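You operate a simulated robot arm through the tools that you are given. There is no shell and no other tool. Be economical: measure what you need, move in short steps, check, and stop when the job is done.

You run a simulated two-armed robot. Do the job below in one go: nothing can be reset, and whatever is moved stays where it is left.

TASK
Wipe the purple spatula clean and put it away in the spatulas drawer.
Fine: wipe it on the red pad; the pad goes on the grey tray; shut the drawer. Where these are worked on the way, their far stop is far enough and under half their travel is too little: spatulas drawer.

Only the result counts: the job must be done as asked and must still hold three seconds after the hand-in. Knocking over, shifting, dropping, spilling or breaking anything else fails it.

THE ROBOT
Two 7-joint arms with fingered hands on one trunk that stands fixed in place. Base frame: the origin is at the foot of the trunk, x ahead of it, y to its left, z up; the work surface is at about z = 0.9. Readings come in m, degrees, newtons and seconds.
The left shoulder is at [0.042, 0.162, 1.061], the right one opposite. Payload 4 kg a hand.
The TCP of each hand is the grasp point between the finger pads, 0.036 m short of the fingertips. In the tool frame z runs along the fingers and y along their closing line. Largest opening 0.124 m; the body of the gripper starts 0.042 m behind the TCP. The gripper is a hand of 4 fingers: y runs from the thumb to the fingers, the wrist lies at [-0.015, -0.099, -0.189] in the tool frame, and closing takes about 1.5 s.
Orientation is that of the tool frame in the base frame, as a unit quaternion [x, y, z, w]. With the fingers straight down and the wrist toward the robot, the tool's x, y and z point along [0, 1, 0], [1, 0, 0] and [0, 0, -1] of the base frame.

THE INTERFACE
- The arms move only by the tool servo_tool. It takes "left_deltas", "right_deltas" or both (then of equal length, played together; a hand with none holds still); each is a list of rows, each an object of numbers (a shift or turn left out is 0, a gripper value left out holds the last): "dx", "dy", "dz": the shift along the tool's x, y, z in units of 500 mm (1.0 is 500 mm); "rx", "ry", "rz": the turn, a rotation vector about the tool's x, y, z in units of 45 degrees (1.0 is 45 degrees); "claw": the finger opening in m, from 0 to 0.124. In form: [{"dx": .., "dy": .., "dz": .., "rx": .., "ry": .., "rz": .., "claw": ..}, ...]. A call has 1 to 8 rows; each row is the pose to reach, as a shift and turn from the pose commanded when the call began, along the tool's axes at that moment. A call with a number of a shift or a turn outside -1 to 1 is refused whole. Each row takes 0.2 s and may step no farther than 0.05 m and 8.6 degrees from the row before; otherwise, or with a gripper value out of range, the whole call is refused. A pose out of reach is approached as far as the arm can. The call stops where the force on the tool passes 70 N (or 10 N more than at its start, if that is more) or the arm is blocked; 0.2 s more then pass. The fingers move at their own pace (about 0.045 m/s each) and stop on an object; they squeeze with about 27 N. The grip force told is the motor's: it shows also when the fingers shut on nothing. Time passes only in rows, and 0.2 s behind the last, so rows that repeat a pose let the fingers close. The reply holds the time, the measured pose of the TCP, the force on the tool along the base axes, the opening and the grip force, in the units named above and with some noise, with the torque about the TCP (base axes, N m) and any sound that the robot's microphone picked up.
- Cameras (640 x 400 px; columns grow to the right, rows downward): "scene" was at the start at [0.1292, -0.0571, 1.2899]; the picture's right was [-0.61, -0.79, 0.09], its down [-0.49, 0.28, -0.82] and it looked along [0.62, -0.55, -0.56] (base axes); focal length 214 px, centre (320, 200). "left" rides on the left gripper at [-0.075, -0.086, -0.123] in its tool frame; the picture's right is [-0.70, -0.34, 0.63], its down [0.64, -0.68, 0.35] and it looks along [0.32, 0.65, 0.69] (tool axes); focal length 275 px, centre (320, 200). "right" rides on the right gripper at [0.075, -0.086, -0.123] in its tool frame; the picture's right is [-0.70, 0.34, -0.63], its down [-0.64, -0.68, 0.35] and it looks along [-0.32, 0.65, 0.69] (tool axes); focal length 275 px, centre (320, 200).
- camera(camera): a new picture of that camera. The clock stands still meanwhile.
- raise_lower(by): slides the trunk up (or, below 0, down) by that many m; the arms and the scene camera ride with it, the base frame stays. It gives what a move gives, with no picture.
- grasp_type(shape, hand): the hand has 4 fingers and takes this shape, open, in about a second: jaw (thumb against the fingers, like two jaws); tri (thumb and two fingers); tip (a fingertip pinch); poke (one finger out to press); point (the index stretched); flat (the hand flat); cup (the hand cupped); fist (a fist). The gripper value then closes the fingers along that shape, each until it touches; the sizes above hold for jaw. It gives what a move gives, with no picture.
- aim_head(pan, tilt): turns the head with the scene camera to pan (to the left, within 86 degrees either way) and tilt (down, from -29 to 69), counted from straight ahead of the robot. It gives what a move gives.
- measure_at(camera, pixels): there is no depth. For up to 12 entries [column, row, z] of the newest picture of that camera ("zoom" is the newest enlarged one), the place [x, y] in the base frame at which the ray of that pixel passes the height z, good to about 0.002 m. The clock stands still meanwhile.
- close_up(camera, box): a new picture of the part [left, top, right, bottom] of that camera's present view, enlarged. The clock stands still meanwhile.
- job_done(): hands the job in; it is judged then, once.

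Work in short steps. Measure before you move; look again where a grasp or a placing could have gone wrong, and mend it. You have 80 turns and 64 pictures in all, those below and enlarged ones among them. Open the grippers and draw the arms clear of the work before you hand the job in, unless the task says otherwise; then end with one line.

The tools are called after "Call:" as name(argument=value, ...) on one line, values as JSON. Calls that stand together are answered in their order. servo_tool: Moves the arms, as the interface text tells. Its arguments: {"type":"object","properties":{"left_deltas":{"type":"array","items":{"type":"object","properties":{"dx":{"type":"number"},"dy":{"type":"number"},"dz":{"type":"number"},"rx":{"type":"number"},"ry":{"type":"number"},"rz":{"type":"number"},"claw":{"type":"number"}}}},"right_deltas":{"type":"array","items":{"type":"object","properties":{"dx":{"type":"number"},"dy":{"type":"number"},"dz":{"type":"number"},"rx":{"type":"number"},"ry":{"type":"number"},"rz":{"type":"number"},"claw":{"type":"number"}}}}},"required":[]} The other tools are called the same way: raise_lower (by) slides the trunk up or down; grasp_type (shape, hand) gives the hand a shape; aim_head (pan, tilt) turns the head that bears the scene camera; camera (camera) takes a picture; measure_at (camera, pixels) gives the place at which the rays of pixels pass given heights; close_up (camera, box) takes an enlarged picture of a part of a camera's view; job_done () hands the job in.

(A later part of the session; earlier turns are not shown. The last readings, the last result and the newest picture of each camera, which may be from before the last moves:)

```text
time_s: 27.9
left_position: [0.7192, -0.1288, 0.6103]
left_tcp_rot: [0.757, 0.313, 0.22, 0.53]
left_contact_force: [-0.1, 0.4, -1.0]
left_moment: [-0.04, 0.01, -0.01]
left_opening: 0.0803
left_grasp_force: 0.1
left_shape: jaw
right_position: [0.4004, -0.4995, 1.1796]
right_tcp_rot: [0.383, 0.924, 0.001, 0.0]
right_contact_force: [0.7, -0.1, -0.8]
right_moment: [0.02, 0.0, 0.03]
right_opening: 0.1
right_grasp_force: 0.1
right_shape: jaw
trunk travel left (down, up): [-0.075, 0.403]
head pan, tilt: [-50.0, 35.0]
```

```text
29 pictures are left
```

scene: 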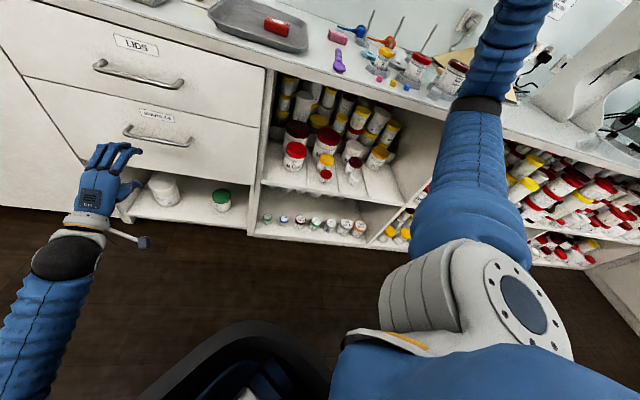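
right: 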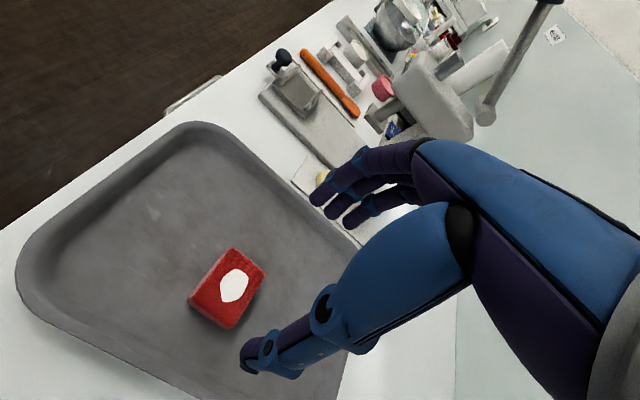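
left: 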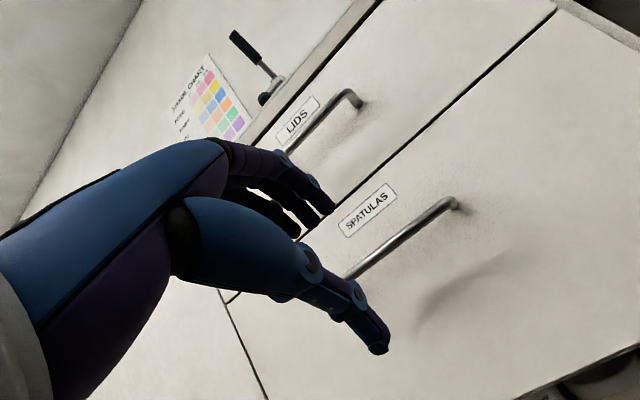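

Fingers straddle the bar's height. I advance horizontally by 0.126 m to the bar.

Call:
servo_tool(left_deltas=[{"dz": 0.06, "dy": 0.022}, {"dz": 0.12, "dy": 0.043}, {"dz": 0.18, "dy": 0.065}, {"dz": 0.215, "dy": 0.078}, {"dz": 0.237, "dy": 0.086}, {"dz": 0.237, "dy": 0.086}])

Call:
camera(camera="left")

Call:
close_up(camera="scene", box=[60, 80, 220, 180])

```text
time_s: 29.3
left_position: [0.8102, -0.2195, 0.6095]
left_tcp_rot: [0.757, 0.313, 0.219, 0.53]
left_contact_force: [-0.1, 0.6, -0.1]
left_moment: [0.01, 0.03, -0.02]
left_opening: 0.0805
left_grasp_force: 0.0
left_shape: jaw
right_position: [0.4002, -0.498, 1.1791]
right_tcp_rot: [0.383, 0.924, 0.0, 0.0]
right_contact_force: [0.1, -0.3, -0.1]
right_moment: [0.02, 0.04, -0.03]
right_opening: 0.0997
right_grasp_force: 0.1
right_shape: jaw
trunk travel left (down, up): [-0.075, 0.403]
head pan, tilt: [-50.0, 35.0]
```

```text
28 pictures are left
```

left: 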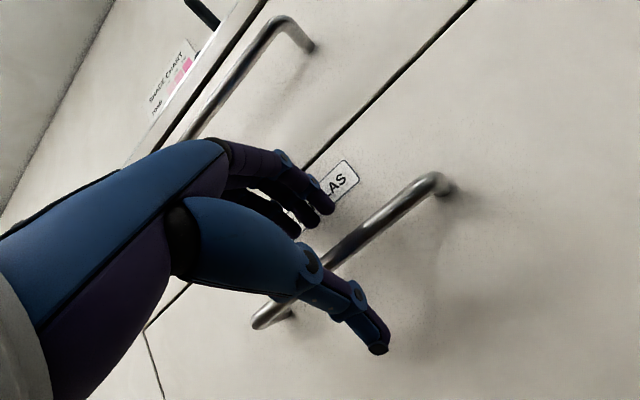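

```text
4.00 times, centred on (140, 130) of scene
```

zoom: 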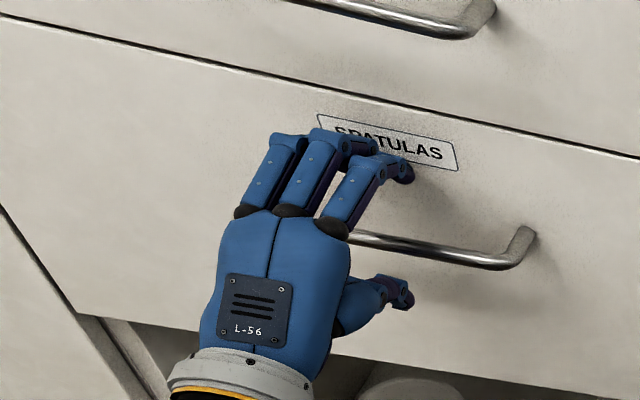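

The bar lies between fingers and thumb. I close on it.

Call:
servo_tool(left_deltas=[{"claw": 0.0}, {"claw": 0.0}, {"claw": 0.0}, {"claw": 0.0}, {"claw": 0.0}, {"claw": 0.0}])

Call:
close_up(camera="left", box=[200, 130, 440, 370])

```text
time_s: 30.7
left_position: [0.8096, -0.2179, 0.6092]
left_tcp_rot: [0.757, 0.314, 0.219, 0.529]
left_contact_force: [0.5, -0.5, -3.6]
left_moment: [-0.01, -0.06, -0.04]
left_opening: 0.0048
left_grasp_force: 27.2
left_shape: jaw
right_position: [0.4009, -0.4994, 1.1782]
right_tcp_rot: [0.383, 0.924, 0.0, 0.0]
right_contact_force: [-0.3, 0.2, 0.0]
right_moment: [0.04, -0.03, -0.01]
right_opening: 0.1
right_grasp_force: 0.2
right_shape: jaw
trunk travel left (down, up): [-0.075, 0.403]
head pan, tilt: [-50.0, 35.0]
```

```text
1.67 times, centred on (320, 250) of left
```

zoom: 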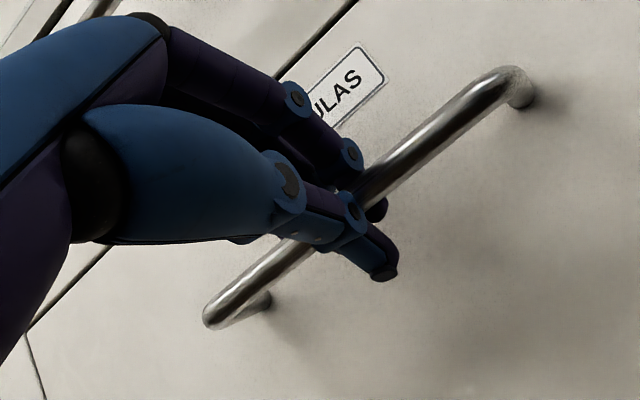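

The bar is gripped. I pull straight out 0.16 m.

Call:
servo_tool(left_deltas=[{"dz": -0.025, "dy": -0.009}, {"dz": -0.06, "dy": -0.022}, {"dz": -0.1, "dy": -0.036}, {"dz": -0.15, "dy": -0.055}, {"dz": -0.2, "dy": -0.073}, {"dz": -0.25, "dy": -0.091}, {"dz": -0.3, "dy": -0.109}])

Call:
camera(camera="scene")

```text
time_s: 32.3
left_position: [0.6955, -0.1057, 0.6098]
left_tcp_rot: [0.757, 0.314, 0.219, 0.529]
left_contact_force: [2.4, 3.2, -15.8]
left_moment: [0.18, 0.08, 0.0]
left_opening: 0.0054
left_grasp_force: 26.6
left_shape: jaw
right_position: [0.3988, -0.4972, 1.179]
right_tcp_rot: [0.382, 0.924, -0.001, -0.001]
right_contact_force: [-0.6, -0.1, 0.2]
right_moment: [0.01, 0.02, -0.03]
right_opening: 0.0999
right_grasp_force: 0.0
right_shape: jaw
trunk travel left (down, up): [-0.075, 0.403]
head pan, tilt: [-50.0, 35.0]
```

```text
25 pictures are left
```

scene: 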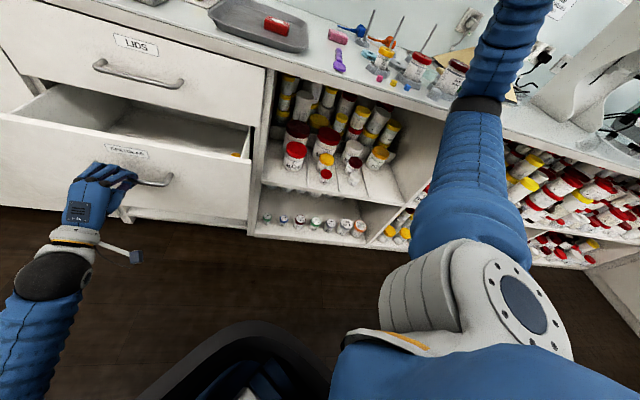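

The drawer opens. I keep pulling toward its stop.

Call:
servo_tool(left_deltas=[{"dz": -0.04, "dy": -0.0145}, {"dz": -0.09, "dy": -0.033}, {"dz": -0.14, "dy": -0.051}, {"dz": -0.19, "dy": -0.069}, {"dz": -0.24, "dy": -0.087}, {"dz": -0.28, "dy": -0.102}, {"dz": -0.32, "dy": -0.116}])

Call:
camera(camera="scene")

```text
time_s: 33.9
left_position: [0.5759, 0.0149, 0.6089]
left_tcp_rot: [0.757, 0.314, 0.219, 0.53]
left_contact_force: [3.2, 2.7, -13.5]
left_moment: [0.18, 0.07, 0.01]
left_opening: 0.005
left_grasp_force: 26.7
left_shape: jaw
right_position: [0.3995, -0.4989, 1.1793]
right_tcp_rot: [0.382, 0.924, 0.001, 0.0]
right_contact_force: [0.9, 0.8, -0.3]
right_moment: [-0.01, 0.03, -0.02]
right_opening: 0.0998
right_grasp_force: 0.1
right_shape: jaw
trunk travel left (down, up): [-0.075, 0.403]
head pan, tilt: [-50.0, 35.0]
```

```text
24 pictures are left
```

scene: 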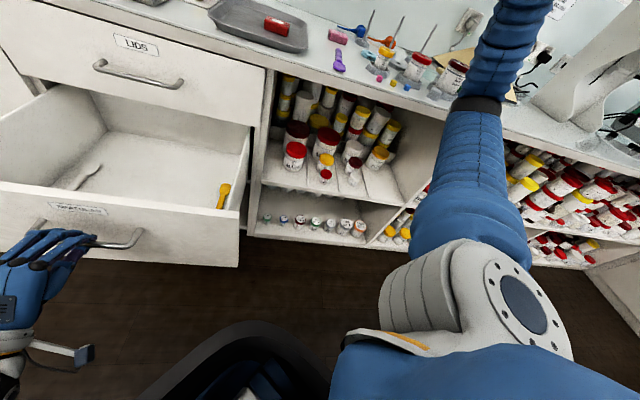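

The drawer is open 0.33 m; there's free space in its middle. I release the handle and back straight off, checking that the drawer stays.

Call:
servo_tool(left_deltas=[{"claw": 0.09}, {"claw": 0.09}, {"claw": 0.09}, {"claw": 0.09}, {"claw": 0.09}, {"dz": -0.05, "dy": -0.018}, {"dz": -0.1, "dy": -0.036}, {"dz": -0.15, "dy": -0.055}])

Call:
servo_tool(left_deltas=[{"dz": -0.055, "dy": -0.02, "dx": 0.055}, {"dz": -0.11, "dy": -0.04, "dx": 0.11}, {"dz": -0.165, "dy": -0.06, "dx": 0.165}, {"dz": -0.22, "dy": -0.08, "dx": 0.22}, {"dz": -0.275, "dy": -0.1, "dx": 0.275}, {"dz": -0.333, "dy": -0.121, "dx": 0.33}])

Call:
raise_lower(by=0.15)

Call:
camera(camera="scene")

```text
time_s: 35.7
left_position: [0.517, 0.0688, 0.6098]
left_tcp_rot: [0.757, 0.314, 0.22, 0.53]
left_contact_force: [0.5, 0.8, -0.7]
left_moment: [0.02, 0.0, -0.04]
left_opening: 0.09
left_grasp_force: 0.1
left_shape: jaw
right_position: [0.3994, -0.4986, 1.1805]
right_tcp_rot: [0.382, 0.924, 0.0, 0.0]
right_contact_force: [-0.9, 0.6, 0.4]
right_moment: [0.01, 0.0, -0.04]
right_opening: 0.1001
right_grasp_force: 0.0
right_shape: jaw
trunk travel left (down, up): [-0.075, 0.403]
head pan, tilt: [-50.0, 35.0]
```

```text
time_s: 37.1
left_position: [0.509, 0.3115, 0.6094]
left_tcp_rot: [0.757, 0.313, 0.22, 0.53]
left_contact_force: [0.4, 0.5, 1.4]
left_moment: [-0.02, -0.02, -0.01]
left_opening: 0.09
left_grasp_force: 0.1
left_shape: jaw
right_position: [0.3996, -0.4982, 1.1795]
right_tcp_rot: [0.383, 0.924, 0.0, 0.0]
right_contact_force: [0.7, -0.5, -0.1]
right_moment: [0.0, 0.0, 0.01]
right_opening: 0.1
right_grasp_force: 0.0
right_shape: jaw
trunk travel left (down, up): [-0.075, 0.403]
head pan, tilt: [-50.0, 35.0]
```

```text
time_s: 38.8
left_position: [0.5106, 0.312, 0.7592]
left_tcp_rot: [0.757, 0.314, 0.219, 0.53]
left_contact_force: [-0.8, 0.3, -0.8]
left_moment: [0.01, 0.03, 0.0]
left_opening: 0.0901
left_grasp_force: 0.1
left_shape: jaw
right_position: [0.3995, -0.4991, 1.3278]
right_tcp_rot: [0.382, 0.924, -0.002, 0.0]
right_contact_force: [0.2, 0.2, 1.0]
right_moment: [0.03, 0.03, 0.01]
right_opening: 0.0998
right_grasp_force: 0.2
right_shape: jaw
trunk travel left (down, up): [-0.225, 0.253]
head pan, tilt: [-50.0, 35.0]
```

```text
23 pictures are left
```

scene: 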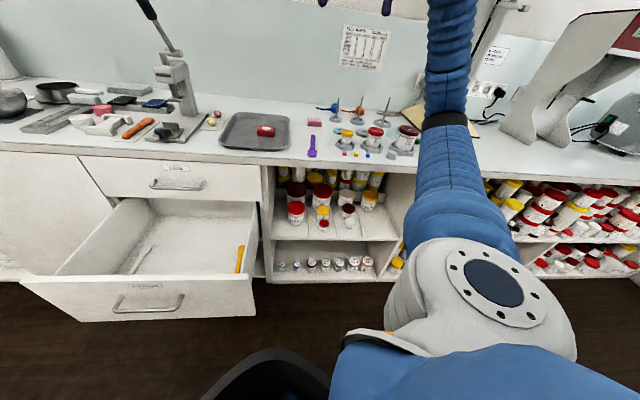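

The drawer stayed open. I bring the right hand over the spatula's handle (≈(0.598,-0.662)), turned 5° to match it.

Call:
servo_tool(right_deltas=[{"dx": -0.064, "dy": 0.006, "dz": 0.064, "claw": 0.06, "rz": 0.014}, {"dx": -0.128, "dy": 0.012, "dz": 0.128, "rz": 0.028}, {"dx": -0.192, "dy": 0.018, "dz": 0.192, "rz": 0.042}, {"dx": -0.256, "dy": 0.025, "dz": 0.257, "rz": 0.056}, {"dx": -0.32, "dy": 0.031, "dz": 0.321, "rz": 0.07}, {"dx": -0.384, "dy": 0.037, "dz": 0.385, "rz": 0.085}, {"dx": -0.448, "dy": 0.043, "dz": 0.45, "rz": 0.1}, {"dx": -0.511, "dy": 0.05, "dz": 0.515, "rz": 0.113}])

Call:
camera(camera="right")

```text
time_s: 40.6
left_position: [0.511, 0.3122, 0.7589]
left_tcp_rot: [0.757, 0.314, 0.22, 0.529]
left_contact_force: [0.4, 0.2, -0.6]
left_moment: [0.01, 0.0, 0.0]
left_opening: 0.0901
left_grasp_force: 0.0
left_shape: jaw
right_position: [0.5998, -0.6614, 1.0721]
right_tcp_rot: [0.423, 0.906, 0.0, -0.001]
right_contact_force: [0.8, -0.9, 0.6]
right_moment: [0.0, 0.03, 0.02]
right_opening: 0.0604
right_grasp_force: 0.0
right_shape: jaw
trunk travel left (down, up): [-0.225, 0.253]
head pan, tilt: [-50.0, 35.0]
```

```text
22 pictures are left
```

right: 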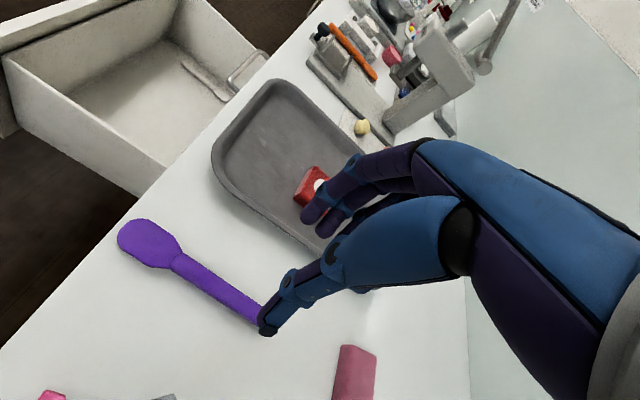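

I measure the spatula's present axis (tip (118,236), neck (178,260), handle (245,305)).

Call:
measure_at(camera="right", pixels=[[118, 234, 0.905], [178, 259, 0.91], [247, 304, 0.91], [213, 282, 0.91], [145, 245, 0.905]])

```text
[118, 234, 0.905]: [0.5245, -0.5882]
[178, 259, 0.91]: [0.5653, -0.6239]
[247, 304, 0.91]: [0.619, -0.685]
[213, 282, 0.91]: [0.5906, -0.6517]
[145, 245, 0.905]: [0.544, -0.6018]
```

Aligned within ~1 mm. I descend to TCP z≈0.939.

Call:
servo_tool(right_deltas=[{"dz": 0.08}, {"dz": 0.16}, {"dz": 0.22}, {"dz": 0.25}, {"dz": 0.265}, {"dz": 0.265}])

Call:
close_up(camera="scene", box=[270, 105, 366, 165])

```text
time_s: 42.0
left_position: [0.5103, 0.3124, 0.7601]
left_tcp_rot: [0.756, 0.314, 0.22, 0.53]
left_contact_force: [-0.2, -0.4, -0.2]
left_moment: [0.01, -0.01, -0.02]
left_opening: 0.09
left_grasp_force: 0.2
left_shape: jaw
right_position: [0.5977, -0.6603, 0.9396]
right_tcp_rot: [0.423, 0.906, 0.0, 0.0]
right_contact_force: [-1.0, 0.9, -0.1]
right_moment: [-0.01, 0.0, 0.0]
right_opening: 0.0603
right_grasp_force: 0.0
right_shape: jaw
trunk travel left (down, up): [-0.225, 0.253]
head pan, tilt: [-50.0, 35.0]
```

```text
6.67 times, centred on (318, 135) of scene
```

zoom: 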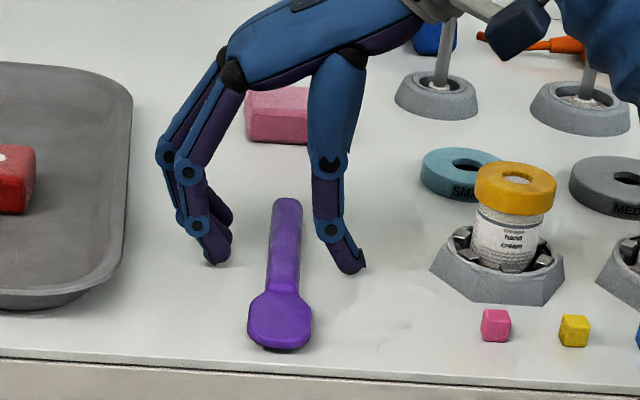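

Fingers straddle the handle. I close.

Call:
servo_tool(right_deltas=[{"claw": 0.0}, {"claw": 0.0}, {"claw": 0.0}, {"claw": 0.0}, {"claw": 0.0}, {"claw": 0.0}])

Call:
close_up(camera="scene", box=[270, 105, 366, 165])

```text
time_s: 43.4
left_position: [0.51, 0.3125, 0.76]
left_tcp_rot: [0.757, 0.314, 0.22, 0.53]
left_contact_force: [-0.1, -0.2, -0.5]
left_moment: [-0.01, 0.03, -0.01]
left_opening: 0.09
left_grasp_force: 0.0
left_shape: jaw
right_position: [0.5971, -0.6617, 0.9392]
right_tcp_rot: [0.423, 0.906, -0.001, 0.0]
right_contact_force: [-0.9, 0.3, 3.7]
right_moment: [0.05, -0.01, 0.03]
right_opening: 0.017
right_grasp_force: 26.6
right_shape: jaw
trunk travel left (down, up): [-0.225, 0.253]
head pan, tilt: [-50.0, 35.0]
```

```text
6.67 times, centred on (318, 135) of scene
```

zoom: 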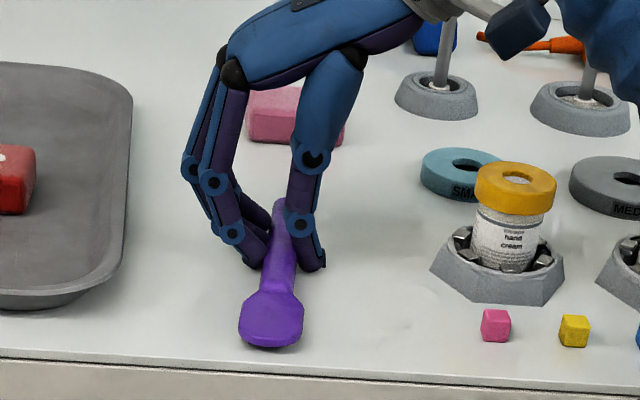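

Held (0.017 m). Before carrying I measure the drawer's interior from the latest full scene picture while lifting straight up.

Call:
servo_tool(right_deltas=[{"dz": -0.03}, {"dz": -0.1}, {"dz": -0.18}, {"dz": -0.26}, {"dz": -0.3}])

Call:
close_up(camera="scene", box=[10, 150, 338, 355])

Call:
measure_at(camera="scene", pixels=[[60, 275, 0.68], [243, 274, 0.68], [258, 205, 0.68], [130, 200, 0.68], [152, 214, 0.54], [248, 218, 0.54], [145, 250, 0.545], [130, 272, 0.545], [240, 250, 0.55], [236, 272, 0.55], [180, 240, 0.54], [150, 300, 0.605]])

```text
time_s: 44.6
left_position: [0.5115, 0.3127, 0.7606]
left_tcp_rot: [0.757, 0.312, 0.219, 0.531]
left_contact_force: [1.6, -0.8, -0.5]
left_moment: [-0.01, 0.0, -0.01]
left_opening: 0.0902
left_grasp_force: 0.1
left_shape: jaw
right_position: [0.5981, -0.6611, 1.0911]
right_tcp_rot: [0.424, 0.906, -0.001, -0.001]
right_contact_force: [-0.7, -0.7, 0.4]
right_moment: [0.03, 0.04, -0.03]
right_opening: 0.0162
right_grasp_force: 26.9
right_shape: jaw
trunk travel left (down, up): [-0.225, 0.253]
head pan, tilt: [-50.0, 35.0]
```

```text
1.95 times, centred on (174, 252) of scene
```

zoom: 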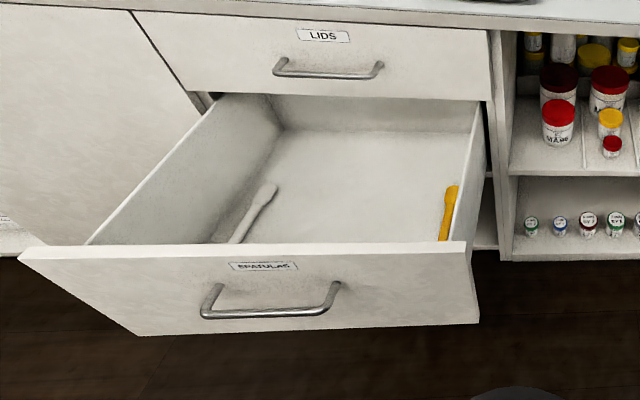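

```text
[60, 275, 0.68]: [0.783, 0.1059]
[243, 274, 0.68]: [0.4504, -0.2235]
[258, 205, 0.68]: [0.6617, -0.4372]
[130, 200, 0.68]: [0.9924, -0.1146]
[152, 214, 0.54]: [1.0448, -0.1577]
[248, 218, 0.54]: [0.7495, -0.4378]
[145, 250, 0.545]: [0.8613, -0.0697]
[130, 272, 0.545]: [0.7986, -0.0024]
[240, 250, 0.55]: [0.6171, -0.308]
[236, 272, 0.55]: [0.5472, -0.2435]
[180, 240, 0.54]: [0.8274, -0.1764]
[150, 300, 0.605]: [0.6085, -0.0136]
```

Interior spans n 0.48–0.78, s 0.16–0.62; existing items at s≈0.215 and s≈0.56, so I'll lay the spatula at s≈0.39, grip n≈0.65. First I move out from over the counter, then sideways toward the drawer.

Call:
servo_tool(right_deltas=[{"dx": 0.096, "dy": -0.009}, {"dx": 0.191, "dy": -0.017}, {"dx": 0.287, "dy": -0.026}, {"dx": 0.382, "dy": -0.034}, {"dx": 0.478, "dy": -0.043}, {"dx": 0.486, "dy": 0.047}, {"dx": 0.494, "dy": 0.136}, {"dx": 0.502, "dy": 0.226}])

Call:
servo_tool(right_deltas=[{"dx": 0.008, "dy": 0.09}, {"dx": 0.016, "dy": 0.18}, {"dx": 0.024, "dy": 0.27}, {"dx": 0.032, "dy": 0.36}, {"dx": 0.04, "dy": 0.45}, {"dx": 0.047, "dy": 0.53}, {"dx": 0.053, "dy": 0.597}])

Call:
camera(camera="scene")

Call:
camera(camera="right")

```text
time_s: 46.4
left_position: [0.5104, 0.3115, 0.7606]
left_tcp_rot: [0.757, 0.314, 0.219, 0.53]
left_contact_force: [0.0, -1.4, -0.8]
left_moment: [-0.02, -0.01, 0.04]
left_opening: 0.0899
left_grasp_force: 0.0
left_shape: jaw
right_position: [0.5252, -0.3927, 1.0875]
right_tcp_rot: [0.423, 0.906, 0.004, -0.002]
right_contact_force: [0.0, 0.5, 0.9]
right_moment: [-0.11, 0.03, 0.0]
right_opening: 0.0157
right_grasp_force: 26.8
right_shape: jaw
trunk travel left (down, up): [-0.225, 0.253]
head pan, tilt: [-50.0, 35.0]
```

```text
time_s: 48.0
left_position: [0.5115, 0.3139, 0.7595]
left_tcp_rot: [0.756, 0.314, 0.22, 0.53]
left_contact_force: [-0.5, -0.2, 0.4]
left_moment: [-0.02, 0.02, 0.02]
left_opening: 0.0902
left_grasp_force: 0.0
left_shape: jaw
right_position: [0.7353, -0.1835, 1.0888]
right_tcp_rot: [0.423, 0.906, -0.001, 0.0]
right_contact_force: [0.3, -0.5, 0.0]
right_moment: [-0.05, -0.01, 0.03]
right_opening: 0.0158
right_grasp_force: 27.2
right_shape: jaw
trunk travel left (down, up): [-0.225, 0.253]
head pan, tilt: [-50.0, 35.0]
```

```text
18 pictures are left
```

scene: 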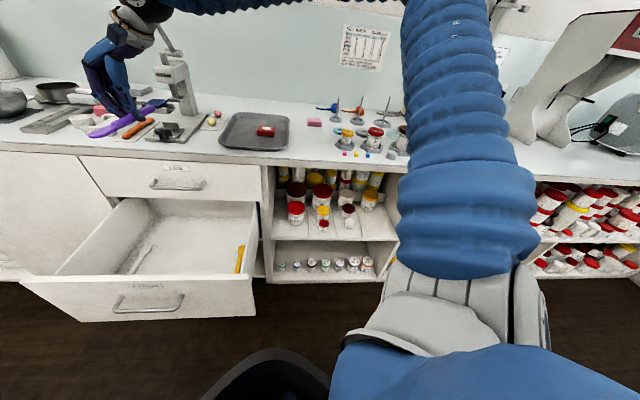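

```text
17 pictures are left
```

right: 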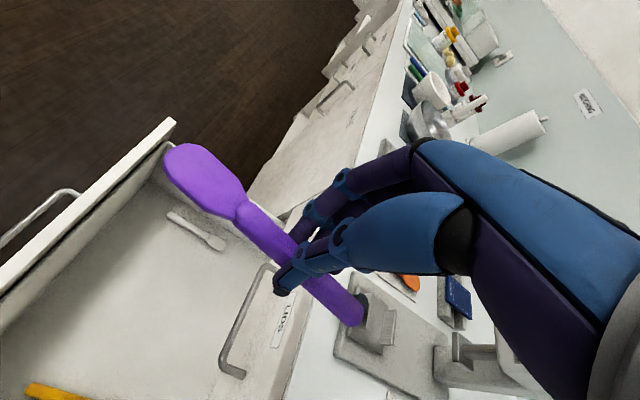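

The spatula hangs over the drawer with its handle end ~2 cm from the LIDS bar; I shift 2 cm out and descend partway to z≈0.80.

Call:
servo_tool(right_deltas=[{"dx": 0.04, "dy": -0.003, "dz": 0.05}, {"dx": 0.04, "dy": -0.003, "dz": 0.14}, {"dx": 0.04, "dy": -0.003, "dz": 0.23}, {"dx": 0.04, "dy": -0.003, "dz": 0.32}, {"dx": 0.04, "dy": -0.003, "dz": 0.41}, {"dx": 0.04, "dy": -0.003, "dz": 0.5}, {"dx": 0.04, "dy": -0.003, "dz": 0.578}])

Call:
camera(camera="scene")

Call:
camera(camera="right")

```text
time_s: 49.6
left_position: [0.5097, 0.3111, 0.7591]
left_tcp_rot: [0.757, 0.314, 0.219, 0.53]
left_contact_force: [0.1, -0.5, 0.6]
left_moment: [-0.03, 0.02, 0.02]
left_opening: 0.0901
left_grasp_force: 0.0
left_shape: jaw
right_position: [0.7217, -0.169, 0.7968]
right_tcp_rot: [0.424, 0.906, 0.001, -0.001]
right_contact_force: [0.1, -1.0, -0.7]
right_moment: [0.0, 0.03, 0.0]
right_opening: 0.0158
right_grasp_force: 27.2
right_shape: jaw
trunk travel left (down, up): [-0.225, 0.253]
head pan, tilt: [-50.0, 35.0]
```

```text
16 pictures are left
```

scene: 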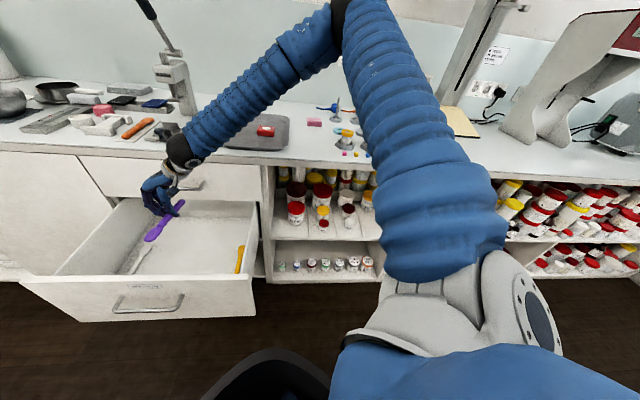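

```text
15 pictures are left
```

right: 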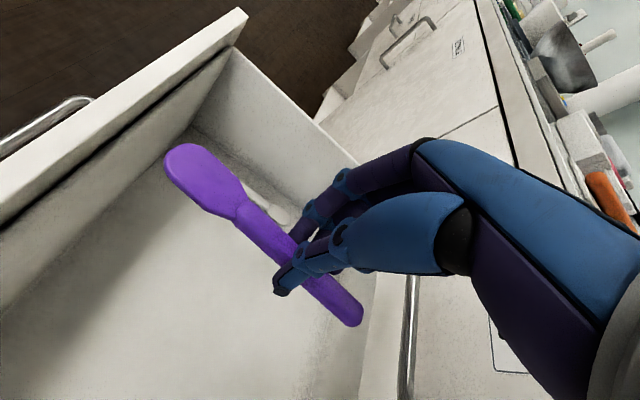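

Clear. I descend further to z≈0.63 inside the drawer.

Call:
servo_tool(right_deltas=[{"dz": 0.06}, {"dz": 0.12}, {"dz": 0.18}, {"dz": 0.24}, {"dz": 0.3}, {"dz": 0.334}])

Call:
close_up(camera="scene", box=[60, 140, 300, 290])

```text
time_s: 51.0
left_position: [0.51, 0.313, 0.76]
left_tcp_rot: [0.756, 0.314, 0.22, 0.531]
left_contact_force: [0.3, -0.6, 0.1]
left_moment: [-0.01, 0.02, 0.03]
left_opening: 0.0898
left_grasp_force: 0.0
left_shape: jaw
right_position: [0.7227, -0.1694, 0.6344]
right_tcp_rot: [0.423, 0.906, 0.0, 0.0]
right_contact_force: [0.9, 0.7, -0.6]
right_moment: [0.02, -0.01, -0.02]
right_opening: 0.0155
right_grasp_force: 26.9
right_shape: jaw
trunk travel left (down, up): [-0.225, 0.253]
head pan, tilt: [-50.0, 35.0]
```

```text
2.67 times, centred on (180, 215) of scene
```

zoom: 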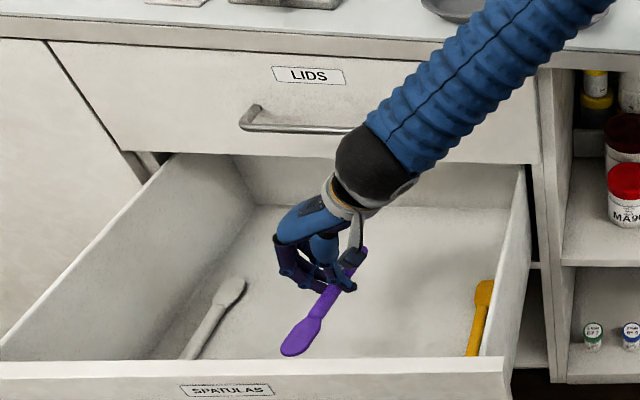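

Good placement. I go down a bit more in small steps, watching force.

Call:
servo_tool(right_deltas=[{"dz": 0.02}, {"dz": 0.04}, {"dz": 0.06}, {"dz": 0.06}])

Call:
close_up(camera="scene", box=[60, 140, 300, 290])

```text
time_s: 52.0
left_position: [0.5102, 0.3131, 0.7603]
left_tcp_rot: [0.756, 0.314, 0.22, 0.53]
left_contact_force: [-0.4, -0.4, -0.1]
left_moment: [0.03, 0.01, 0.0]
left_opening: 0.0899
left_grasp_force: 0.1
left_shape: jaw
right_position: [0.7219, -0.1712, 0.6037]
right_tcp_rot: [0.423, 0.906, 0.0, 0.001]
right_contact_force: [-0.4, -0.3, 1.0]
right_moment: [0.01, 0.02, 0.03]
right_opening: 0.016
right_grasp_force: 26.8
right_shape: jaw
trunk travel left (down, up): [-0.225, 0.253]
head pan, tilt: [-50.0, 35.0]
```

```text
2.67 times, centred on (180, 215) of scene
```

zoom: 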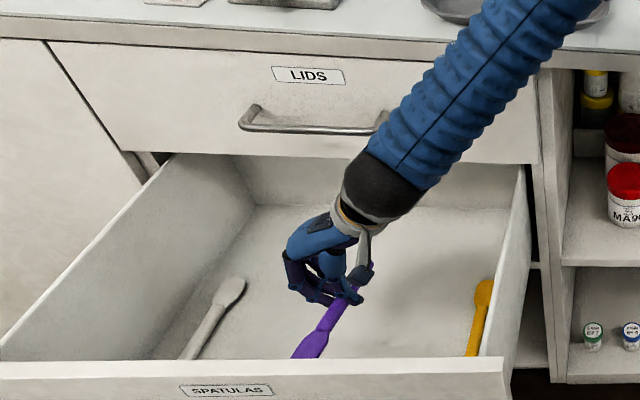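

Still no contact; lower further gently.

Call:
servo_tool(right_deltas=[{"dz": 0.01}, {"dz": 0.02}, {"dz": 0.03}, {"dz": 0.03}])

```text
time_s: 53.0
left_position: [0.5097, 0.3135, 0.7605]
left_tcp_rot: [0.757, 0.313, 0.219, 0.53]
left_contact_force: [-0.7, 1.0, -0.2]
left_moment: [0.02, -0.02, -0.02]
left_opening: 0.09
left_grasp_force: 0.1
left_shape: jaw
right_position: [0.7176, -0.1748, 0.5936]
right_tcp_rot: [0.424, 0.906, 0.0, -0.001]
right_contact_force: [0.2, -0.6, -0.3]
right_moment: [0.0, 0.01, -0.03]
right_opening: 0.0155
right_grasp_force: 26.7
right_shape: jaw
right hand out of reach, approached as far as the arm can: row 2, 3, 4
trunk travel left (down, up): [-0.225, 0.253]
head pan, tilt: [-50.0, 35.0]
```

Arm limit reached at 0.594; I lower the trunk slightly by 0.015 to continue.

Call:
raise_lower(by=-0.015)

Call:
close_up(camera="right", box=[140, 100, 460, 300])

```text
time_s: 53.7
left_position: [0.5103, 0.3128, 0.7455]
left_tcp_rot: [0.756, 0.313, 0.22, 0.531]
left_contact_force: [-0.1, 0.2, 0.6]
left_moment: [-0.01, 0.02, 0.01]
left_opening: 0.09
left_grasp_force: 0.0
left_shape: jaw
right_position: [0.7181, -0.1747, 0.5808]
right_tcp_rot: [0.423, 0.906, 0.0, 0.001]
right_contact_force: [-0.8, 0.8, -0.4]
right_moment: [0.01, -0.02, -0.01]
right_opening: 0.0155
right_grasp_force: 27.5
right_shape: jaw
trunk travel left (down, up): [-0.21, 0.268]
head pan, tilt: [-50.0, 35.0]
```

```text
2.00 times, centred on (300, 200) of right
```

zoom: 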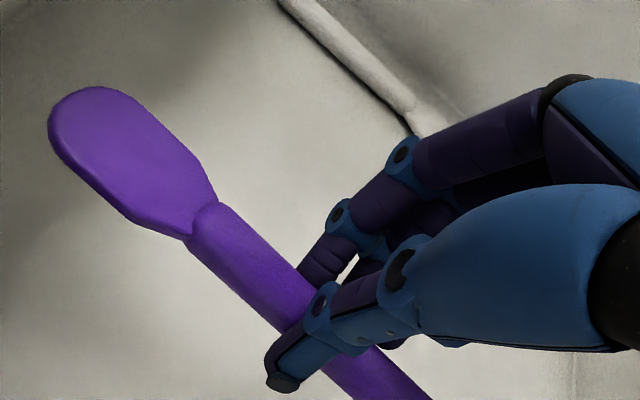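

Still free; lower the trunk another 0.012.

Call:
raise_lower(by=-0.012)

```text
time_s: 54.3
left_position: [0.5103, 0.3127, 0.7337]
left_tcp_rot: [0.757, 0.313, 0.22, 0.53]
left_contact_force: [-0.3, -0.8, 0.8]
left_moment: [0.02, 0.01, -0.04]
left_opening: 0.0901
left_grasp_force: 0.1
left_shape: jaw
right_position: [0.719, -0.1738, 0.5683]
right_tcp_rot: [0.424, 0.906, -0.001, 0.0]
right_contact_force: [0.1, -0.5, -0.8]
right_moment: [-0.02, 0.0, -0.01]
right_opening: 0.0159
right_grasp_force: 26.8
right_shape: jaw
trunk travel left (down, up): [-0.198, 0.28]
head pan, tilt: [-50.0, 35.0]
```

Another small lowering.

Call:
raise_lower(by=-0.012)

```text
time_s: 54.9
left_position: [0.5096, 0.313, 0.7212]
left_tcp_rot: [0.756, 0.312, 0.22, 0.531]
left_contact_force: [-0.2, 0.3, -0.5]
left_moment: [0.01, 0.02, -0.03]
left_opening: 0.0901
left_grasp_force: 0.1
left_shape: jaw
right_position: [0.719, -0.1758, 0.5569]
right_tcp_rot: [0.424, 0.906, 0.001, -0.001]
right_contact_force: [0.1, -0.2, -0.1]
right_moment: [-0.01, 0.01, -0.01]
right_opening: 0.0155
right_grasp_force: 27.0
right_shape: jaw
trunk travel left (down, up): [-0.186, 0.292]
head pan, tilt: [-50.0, 35.0]
```

Again, watching force.

Call:
raise_lower(by=-0.012)

Call:
close_up(camera="scene", box=[60, 130, 300, 280])

```text
time_s: 55.5
left_position: [0.5102, 0.3117, 0.7104]
left_tcp_rot: [0.756, 0.313, 0.22, 0.531]
left_contact_force: [0.0, 0.3, 0.9]
left_moment: [-0.03, -0.01, 0.01]
left_opening: 0.09
left_grasp_force: 0.1
left_shape: jaw
right_position: [0.7184, -0.1748, 0.5455]
right_tcp_rot: [0.423, 0.906, 0.001, -0.001]
right_contact_force: [0.8, 0.2, -0.9]
right_moment: [-0.01, 0.01, 0.02]
right_opening: 0.0157
right_grasp_force: 26.5
right_shape: jaw
trunk travel left (down, up): [-0.174, 0.304]
head pan, tilt: [-50.0, 35.0]
```

```text
2.67 times, centred on (180, 205) of scene
```

zoom: 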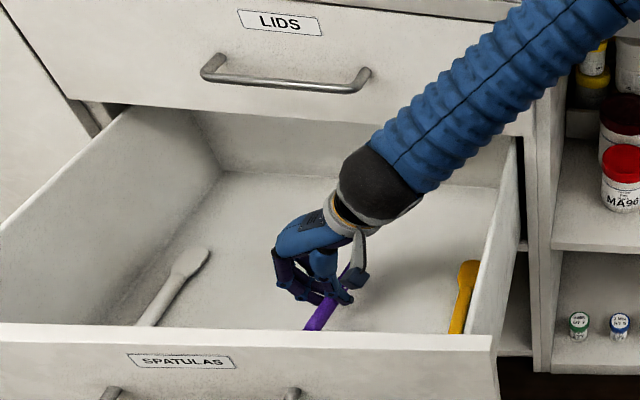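

Very near the floor by appearance; one more lowering of 0.012.

Call:
raise_lower(by=-0.012)

```text
time_s: 56.1
left_position: [0.5097, 0.312, 0.6971]
left_tcp_rot: [0.756, 0.314, 0.221, 0.53]
left_contact_force: [0.5, 0.4, -0.1]
left_moment: [0.02, 0.02, -0.01]
left_opening: 0.09
left_grasp_force: 0.1
left_shape: jaw
right_position: [0.718, -0.1746, 0.5319]
right_tcp_rot: [0.424, 0.906, 0.0, 0.0]
right_contact_force: [-0.2, -0.5, 1.0]
right_moment: [0.0, 0.0, 0.01]
right_opening: 0.0158
right_grasp_force: 26.8
right_shape: jaw
trunk travel left (down, up): [-0.162, 0.316]
head pan, tilt: [-50.0, 35.0]
```

No contact though the fingertips read z≈0.496. I check the drawer panel's actual height in a fresh scene picture.

Call:
camera(camera="scene")

```text
10 pictures are left
```

scene: 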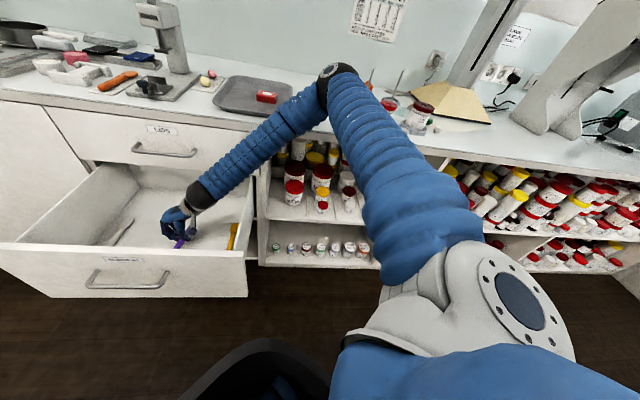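

Measure panel corners at candidate heights.

Call:
measure_at(camera="scene", pixels=[[248, 296, 0.44], [248, 296, 0.48], [248, 296, 0.52], [246, 258, 0.64], [246, 258, 0.68], [246, 258, 0.72], [126, 287, 0.605], [134, 180, 0.48], [240, 190, 0.48], [134, 180, 0.52], [240, 190, 0.52]])

```text
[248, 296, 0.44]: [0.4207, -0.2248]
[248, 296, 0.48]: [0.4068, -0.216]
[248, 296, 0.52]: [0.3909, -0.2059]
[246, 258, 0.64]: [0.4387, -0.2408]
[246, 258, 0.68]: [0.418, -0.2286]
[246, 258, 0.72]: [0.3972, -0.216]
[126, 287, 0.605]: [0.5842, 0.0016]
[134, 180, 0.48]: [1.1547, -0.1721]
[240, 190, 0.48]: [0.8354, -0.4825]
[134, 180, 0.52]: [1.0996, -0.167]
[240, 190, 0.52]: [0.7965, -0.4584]
```

The panel spans z≈0.455–0.69, so the floor is around 0.475. I continue lowering.

Call:
raise_lower(by=-0.012)

```text
time_s: 56.7
left_position: [0.5094, 0.3132, 0.6861]
left_tcp_rot: [0.756, 0.313, 0.22, 0.531]
left_contact_force: [-0.5, 0.1, 1.0]
left_moment: [-0.01, 0.01, -0.01]
left_opening: 0.0899
left_grasp_force: 0.0
left_shape: jaw
right_position: [0.7184, -0.175, 0.5218]
right_tcp_rot: [0.423, 0.906, 0.001, 0.002]
right_contact_force: [-0.4, 0.2, -0.3]
right_moment: [0.01, -0.03, -0.02]
right_opening: 0.0156
right_grasp_force: 27.3
right_shape: jaw
trunk travel left (down, up): [-0.15, 0.328]
head pan, tilt: [-50.0, 35.0]
```

About 1 cm or less above the floor: I release here and wait, then rise with the trunk.

Call:
servo_tool(right_deltas=[{"claw": 0.05}, {"claw": 0.05}, {"claw": 0.05}, {"claw": 0.05}, {"claw": 0.05}, {"claw": 0.05}])

Call:
raise_lower(by=0.075)

Call:
close_up(camera="right", box=[60, 60, 460, 310])

```text
time_s: 58.1
left_position: [0.5101, 0.3132, 0.6858]
left_tcp_rot: [0.757, 0.314, 0.219, 0.529]
left_contact_force: [-0.6, 0.1, -0.4]
left_moment: [0.06, 0.02, 0.02]
left_opening: 0.09
left_grasp_force: 0.0
left_shape: jaw
right_position: [0.7176, -0.1738, 0.5196]
right_tcp_rot: [0.423, 0.906, 0.0, 0.0]
right_contact_force: [0.7, 0.7, 0.7]
right_moment: [-0.02, 0.0, -0.03]
right_opening: 0.0499
right_grasp_force: 0.2
right_shape: jaw
trunk travel left (down, up): [-0.15, 0.328]
head pan, tilt: [-50.0, 35.0]
```

```text
time_s: 59.2
left_position: [0.511, 0.3122, 0.759]
left_tcp_rot: [0.758, 0.314, 0.218, 0.529]
left_contact_force: [0.0, -0.1, -0.2]
left_moment: [-0.03, 0.03, -0.01]
left_opening: 0.0901
left_grasp_force: 0.1
left_shape: jaw
right_position: [0.7174, -0.1744, 0.5928]
right_tcp_rot: [0.423, 0.906, 0.0, -0.001]
right_contact_force: [0.3, 0.2, -0.3]
right_moment: [0.03, 0.02, -0.03]
right_opening: 0.0497
right_grasp_force: 0.0
right_shape: jaw
trunk travel left (down, up): [-0.225, 0.253]
head pan, tilt: [-50.0, 35.0]
```

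```text
1.60 times, centred on (260, 185) of right
```

zoom: 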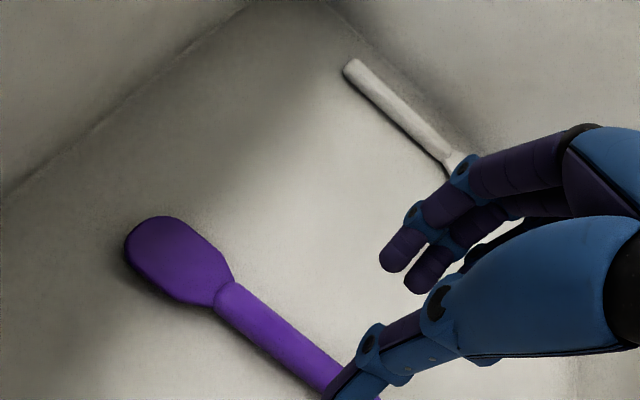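

The spatula lies flat on the drawer floor. I raise the right hand straight out of the drawer.

Call:
servo_tool(right_deltas=[{"dz": -0.08}, {"dz": -0.17}, {"dz": -0.26}, {"dz": -0.35}, {"dz": -0.44}, {"dz": -0.53}, {"dz": -0.62}, {"dz": -0.71}])

Call:
servo_tool(right_deltas=[{"dz": -0.08}, {"dz": -0.16}, {"dz": -0.24}, {"dz": -0.24, "dx": 0.01, "dy": -0.09}, {"dz": -0.24, "dx": 0.02, "dy": -0.18}, {"dz": -0.24, "dx": 0.03, "dy": -0.27}, {"dz": -0.24, "dx": 0.04, "dy": -0.36}, {"dz": -0.24, "dx": 0.05, "dy": -0.45}])

```text
time_s: 61.0
left_position: [0.5087, 0.313, 0.7601]
left_tcp_rot: [0.756, 0.315, 0.22, 0.529]
left_contact_force: [-1.6, 0.1, 0.5]
left_moment: [-0.01, -0.03, -0.03]
left_opening: 0.09
left_grasp_force: 0.0
left_shape: jaw
right_position: [0.7166, -0.1743, 0.9501]
right_tcp_rot: [0.423, 0.906, 0.0, 0.0]
right_contact_force: [-0.2, -0.5, -0.3]
right_moment: [-0.01, -0.01, 0.0]
right_opening: 0.05
right_grasp_force: 0.0
right_shape: jaw
trunk travel left (down, up): [-0.225, 0.253]
head pan, tilt: [-50.0, 35.0]
```

```text
time_s: 62.8
left_position: [0.5094, 0.3124, 0.7618]
left_tcp_rot: [0.757, 0.314, 0.22, 0.529]
left_contact_force: [-1.0, -0.2, -0.4]
left_moment: [0.03, 0.05, 0.01]
left_opening: 0.0902
left_grasp_force: 0.1
left_shape: jaw
right_position: [0.5293, -0.3001, 1.0718]
right_tcp_rot: [0.423, 0.906, 0.001, 0.0]
right_contact_force: [-0.1, 0.9, -0.1]
right_moment: [0.04, -0.01, -0.02]
right_opening: 0.0496
right_grasp_force: 0.1
right_shape: jaw
trunk travel left (down, up): [-0.225, 0.253]
head pan, tilt: [-50.0, 35.0]
```

Move the right arm back to its parking place and lower the trunk again for the left arm.

Call:
servo_tool(right_deltas=[{"dx": -0.02, "dy": -0.07, "dz": -0.04}, {"dx": -0.04, "dy": -0.14, "dz": -0.08}, {"dx": -0.065, "dy": -0.21, "dz": -0.12}, {"dx": -0.09, "dy": -0.29, "dz": -0.17}, {"dx": -0.115, "dy": -0.37, "dz": -0.22}, {"dx": -0.141, "dy": -0.454, "dz": -0.26}])

Call:
raise_lower(by=-0.15)

Call:
servo_tool(left_deltas=[{"dz": 0.055, "dy": 0.02, "dx": -0.055}, {"dz": 0.11, "dy": 0.04, "dx": -0.11}, {"dz": 0.165, "dy": 0.06, "dx": -0.165}, {"dz": 0.22, "dy": 0.08, "dx": -0.22}, {"dz": 0.275, "dy": 0.1, "dx": -0.275}, {"dz": 0.333, "dy": 0.121, "dx": -0.33}])

Call:
camera(camera="scene")

```text
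time_s: 64.2
left_position: [0.5088, 0.3114, 0.7594]
left_tcp_rot: [0.757, 0.314, 0.219, 0.529]
left_contact_force: [-0.8, -1.2, 0.3]
left_moment: [0.01, -0.01, 0.01]
left_opening: 0.0898
left_grasp_force: 0.1
left_shape: jaw
right_position: [0.4, -0.502, 1.1971]
right_tcp_rot: [0.423, 0.906, 0.0, -0.001]
right_contact_force: [-0.5, -0.4, -0.3]
right_moment: [0.02, 0.02, 0.0]
right_opening: 0.0499
right_grasp_force: 0.0
right_shape: jaw
trunk travel left (down, up): [-0.225, 0.253]
head pan, tilt: [-50.0, 35.0]
```

```text
time_s: 65.9
left_position: [0.5102, 0.3128, 0.6112]
left_tcp_rot: [0.757, 0.312, 0.219, 0.531]
left_contact_force: [-0.2, 0.4, 0.4]
left_moment: [0.02, 0.0, 0.02]
left_opening: 0.0901
left_grasp_force: 0.0
left_shape: jaw
right_position: [0.3997, -0.4993, 1.0516]
right_tcp_rot: [0.424, 0.906, 0.0, 0.001]
right_contact_force: [0.1, 0.5, 0.0]
right_moment: [-0.02, -0.01, 0.01]
right_opening: 0.0501
right_grasp_force: 0.2
right_shape: jaw
trunk travel left (down, up): [-0.075, 0.403]
head pan, tilt: [-50.0, 35.0]
```

```text
time_s: 67.3
left_position: [0.5199, 0.0695, 0.6111]
left_tcp_rot: [0.757, 0.313, 0.219, 0.53]
left_contact_force: [0.3, 0.3, -0.2]
left_moment: [0.01, 0.01, 0.0]
left_opening: 0.09
left_grasp_force: 0.2
left_shape: jaw
right_position: [0.4015, -0.499, 1.0485]
right_tcp_rot: [0.423, 0.906, 0.0, 0.0]
right_contact_force: [-0.1, -0.8, 0.8]
right_moment: [0.03, 0.0, -0.01]
right_opening: 0.0498
right_grasp_force: 0.0
right_shape: jaw
trunk travel left (down, up): [-0.075, 0.403]
head pan, tilt: [-50.0, 35.0]
```

```text
8 pictures are left
```

scene: 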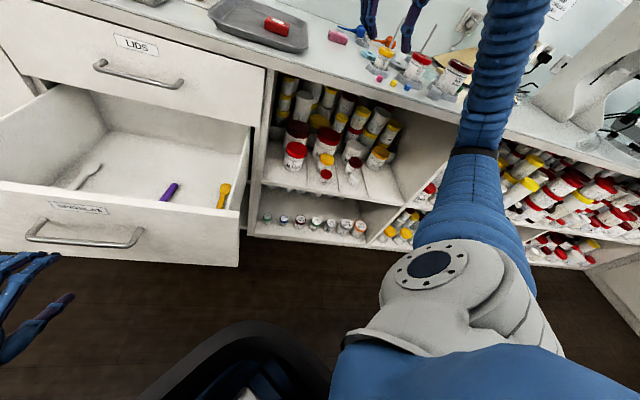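

The drawer is still open with the spatula inside. I move the left hand back onto the bar and grip.

Call:
servo_tool(left_deltas=[{"dz": 0.05, "dy": 0.018}, {"dz": 0.1, "dy": 0.036}, {"dz": 0.15, "dy": 0.055}, {"dz": 0.15, "dy": 0.055, "claw": 0.0}, {"dz": 0.15, "dy": 0.055}, {"dz": 0.15, "dy": 0.055}, {"dz": 0.15, "dy": 0.055}, {"dz": 0.15, "dy": 0.055}])

Call:
servo_tool(left_deltas=[{"dz": 0.03, "dy": 0.011}, {"dz": 0.07, "dy": 0.0255}, {"dz": 0.12, "dy": 0.0437}, {"dz": 0.17, "dy": 0.062}, {"dz": 0.22, "dy": 0.08}, {"dz": 0.27, "dy": 0.098}, {"dz": 0.32, "dy": 0.1165}])

Call:
close_up(camera="scene", box=[0, 20, 280, 220])

```text
time_s: 69.1
left_position: [0.576, 0.0147, 0.6106]
left_tcp_rot: [0.757, 0.314, 0.22, 0.53]
left_contact_force: [-0.2, -0.8, 0.0]
left_moment: [0.0, -0.02, -0.04]
left_opening: 0.0078
left_grasp_force: 1.1
left_shape: jaw
right_position: [0.4007, -0.5005, 1.0511]
right_tcp_rot: [0.424, 0.906, 0.0, 0.0]
right_contact_force: [0.1, 0.4, 0.1]
right_moment: [-0.03, -0.01, 0.01]
right_opening: 0.05
right_grasp_force: 0.2
right_shape: jaw
trunk travel left (down, up): [-0.075, 0.403]
head pan, tilt: [-50.0, 35.0]
```

```text
time_s: 70.7
left_position: [0.6959, -0.1064, 0.6111]
left_tcp_rot: [0.757, 0.313, 0.219, 0.53]
left_contact_force: [-2.1, -2.7, -12.2]
left_moment: [0.1, 0.04, -0.12]
left_opening: 0.0049
left_grasp_force: 26.7
left_shape: jaw
right_position: [0.4017, -0.4995, 1.0508]
right_tcp_rot: [0.424, 0.906, 0.001, -0.001]
right_contact_force: [0.4, 0.1, -0.6]
right_moment: [-0.01, 0.02, 0.01]
right_opening: 0.0501
right_grasp_force: 0.0
right_shape: jaw
trunk travel left (down, up): [-0.075, 0.403]
head pan, tilt: [-50.0, 35.0]
```

```text
2.00 times, centred on (140, 120) of scene
```

zoom: 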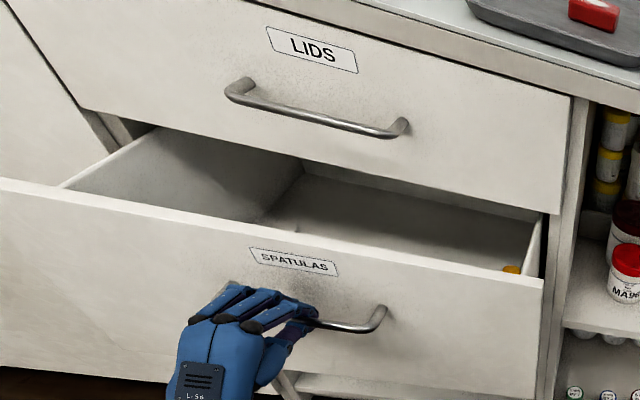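

It's closing. I push the remaining 0.16 m plus a little until it seats.

Call:
servo_tool(left_deltas=[{"dz": 0.05, "dy": 0.018}, {"dz": 0.1, "dy": 0.036}, {"dz": 0.15, "dy": 0.055}, {"dz": 0.2, "dy": 0.073}, {"dz": 0.25, "dy": 0.091}, {"dz": 0.29, "dy": 0.106}, {"dz": 0.308, "dy": 0.112}, {"dz": 0.314, "dy": 0.114}])

Call:
close_up(camera="scene", box=[0, 20, 280, 220])

```text
time_s: 72.6
left_position: [0.8111, -0.2225, 0.6092]
left_tcp_rot: [0.757, 0.313, 0.218, 0.531]
left_contact_force: [-56.4, 50.1, -6.2]
left_moment: [0.47, 0.39, -0.35]
left_opening: 0.0066
left_grasp_force: 26.5
left_shape: jaw
right_position: [0.3988, -0.4985, 1.0508]
right_tcp_rot: [0.423, 0.906, 0.0, 0.001]
right_contact_force: [-0.3, 0.6, 0.2]
right_moment: [0.01, 0.01, 0.0]
right_opening: 0.0499
right_grasp_force: 0.1
right_shape: jaw
trunk travel left (down, up): [-0.075, 0.403]
head pan, tilt: [-50.0, 35.0]
stopped in row 8 (left hand): the force on the tool passed its limit at 75 N (the readings are from after the stop); the commanded pose is now the measured one
```

```text
2.00 times, centred on (140, 120) of scene
```

zoom: 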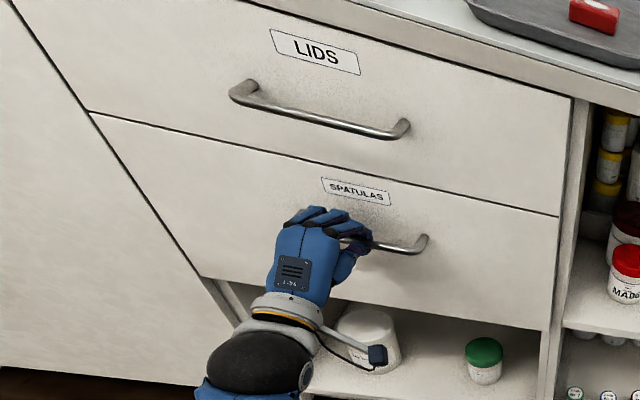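

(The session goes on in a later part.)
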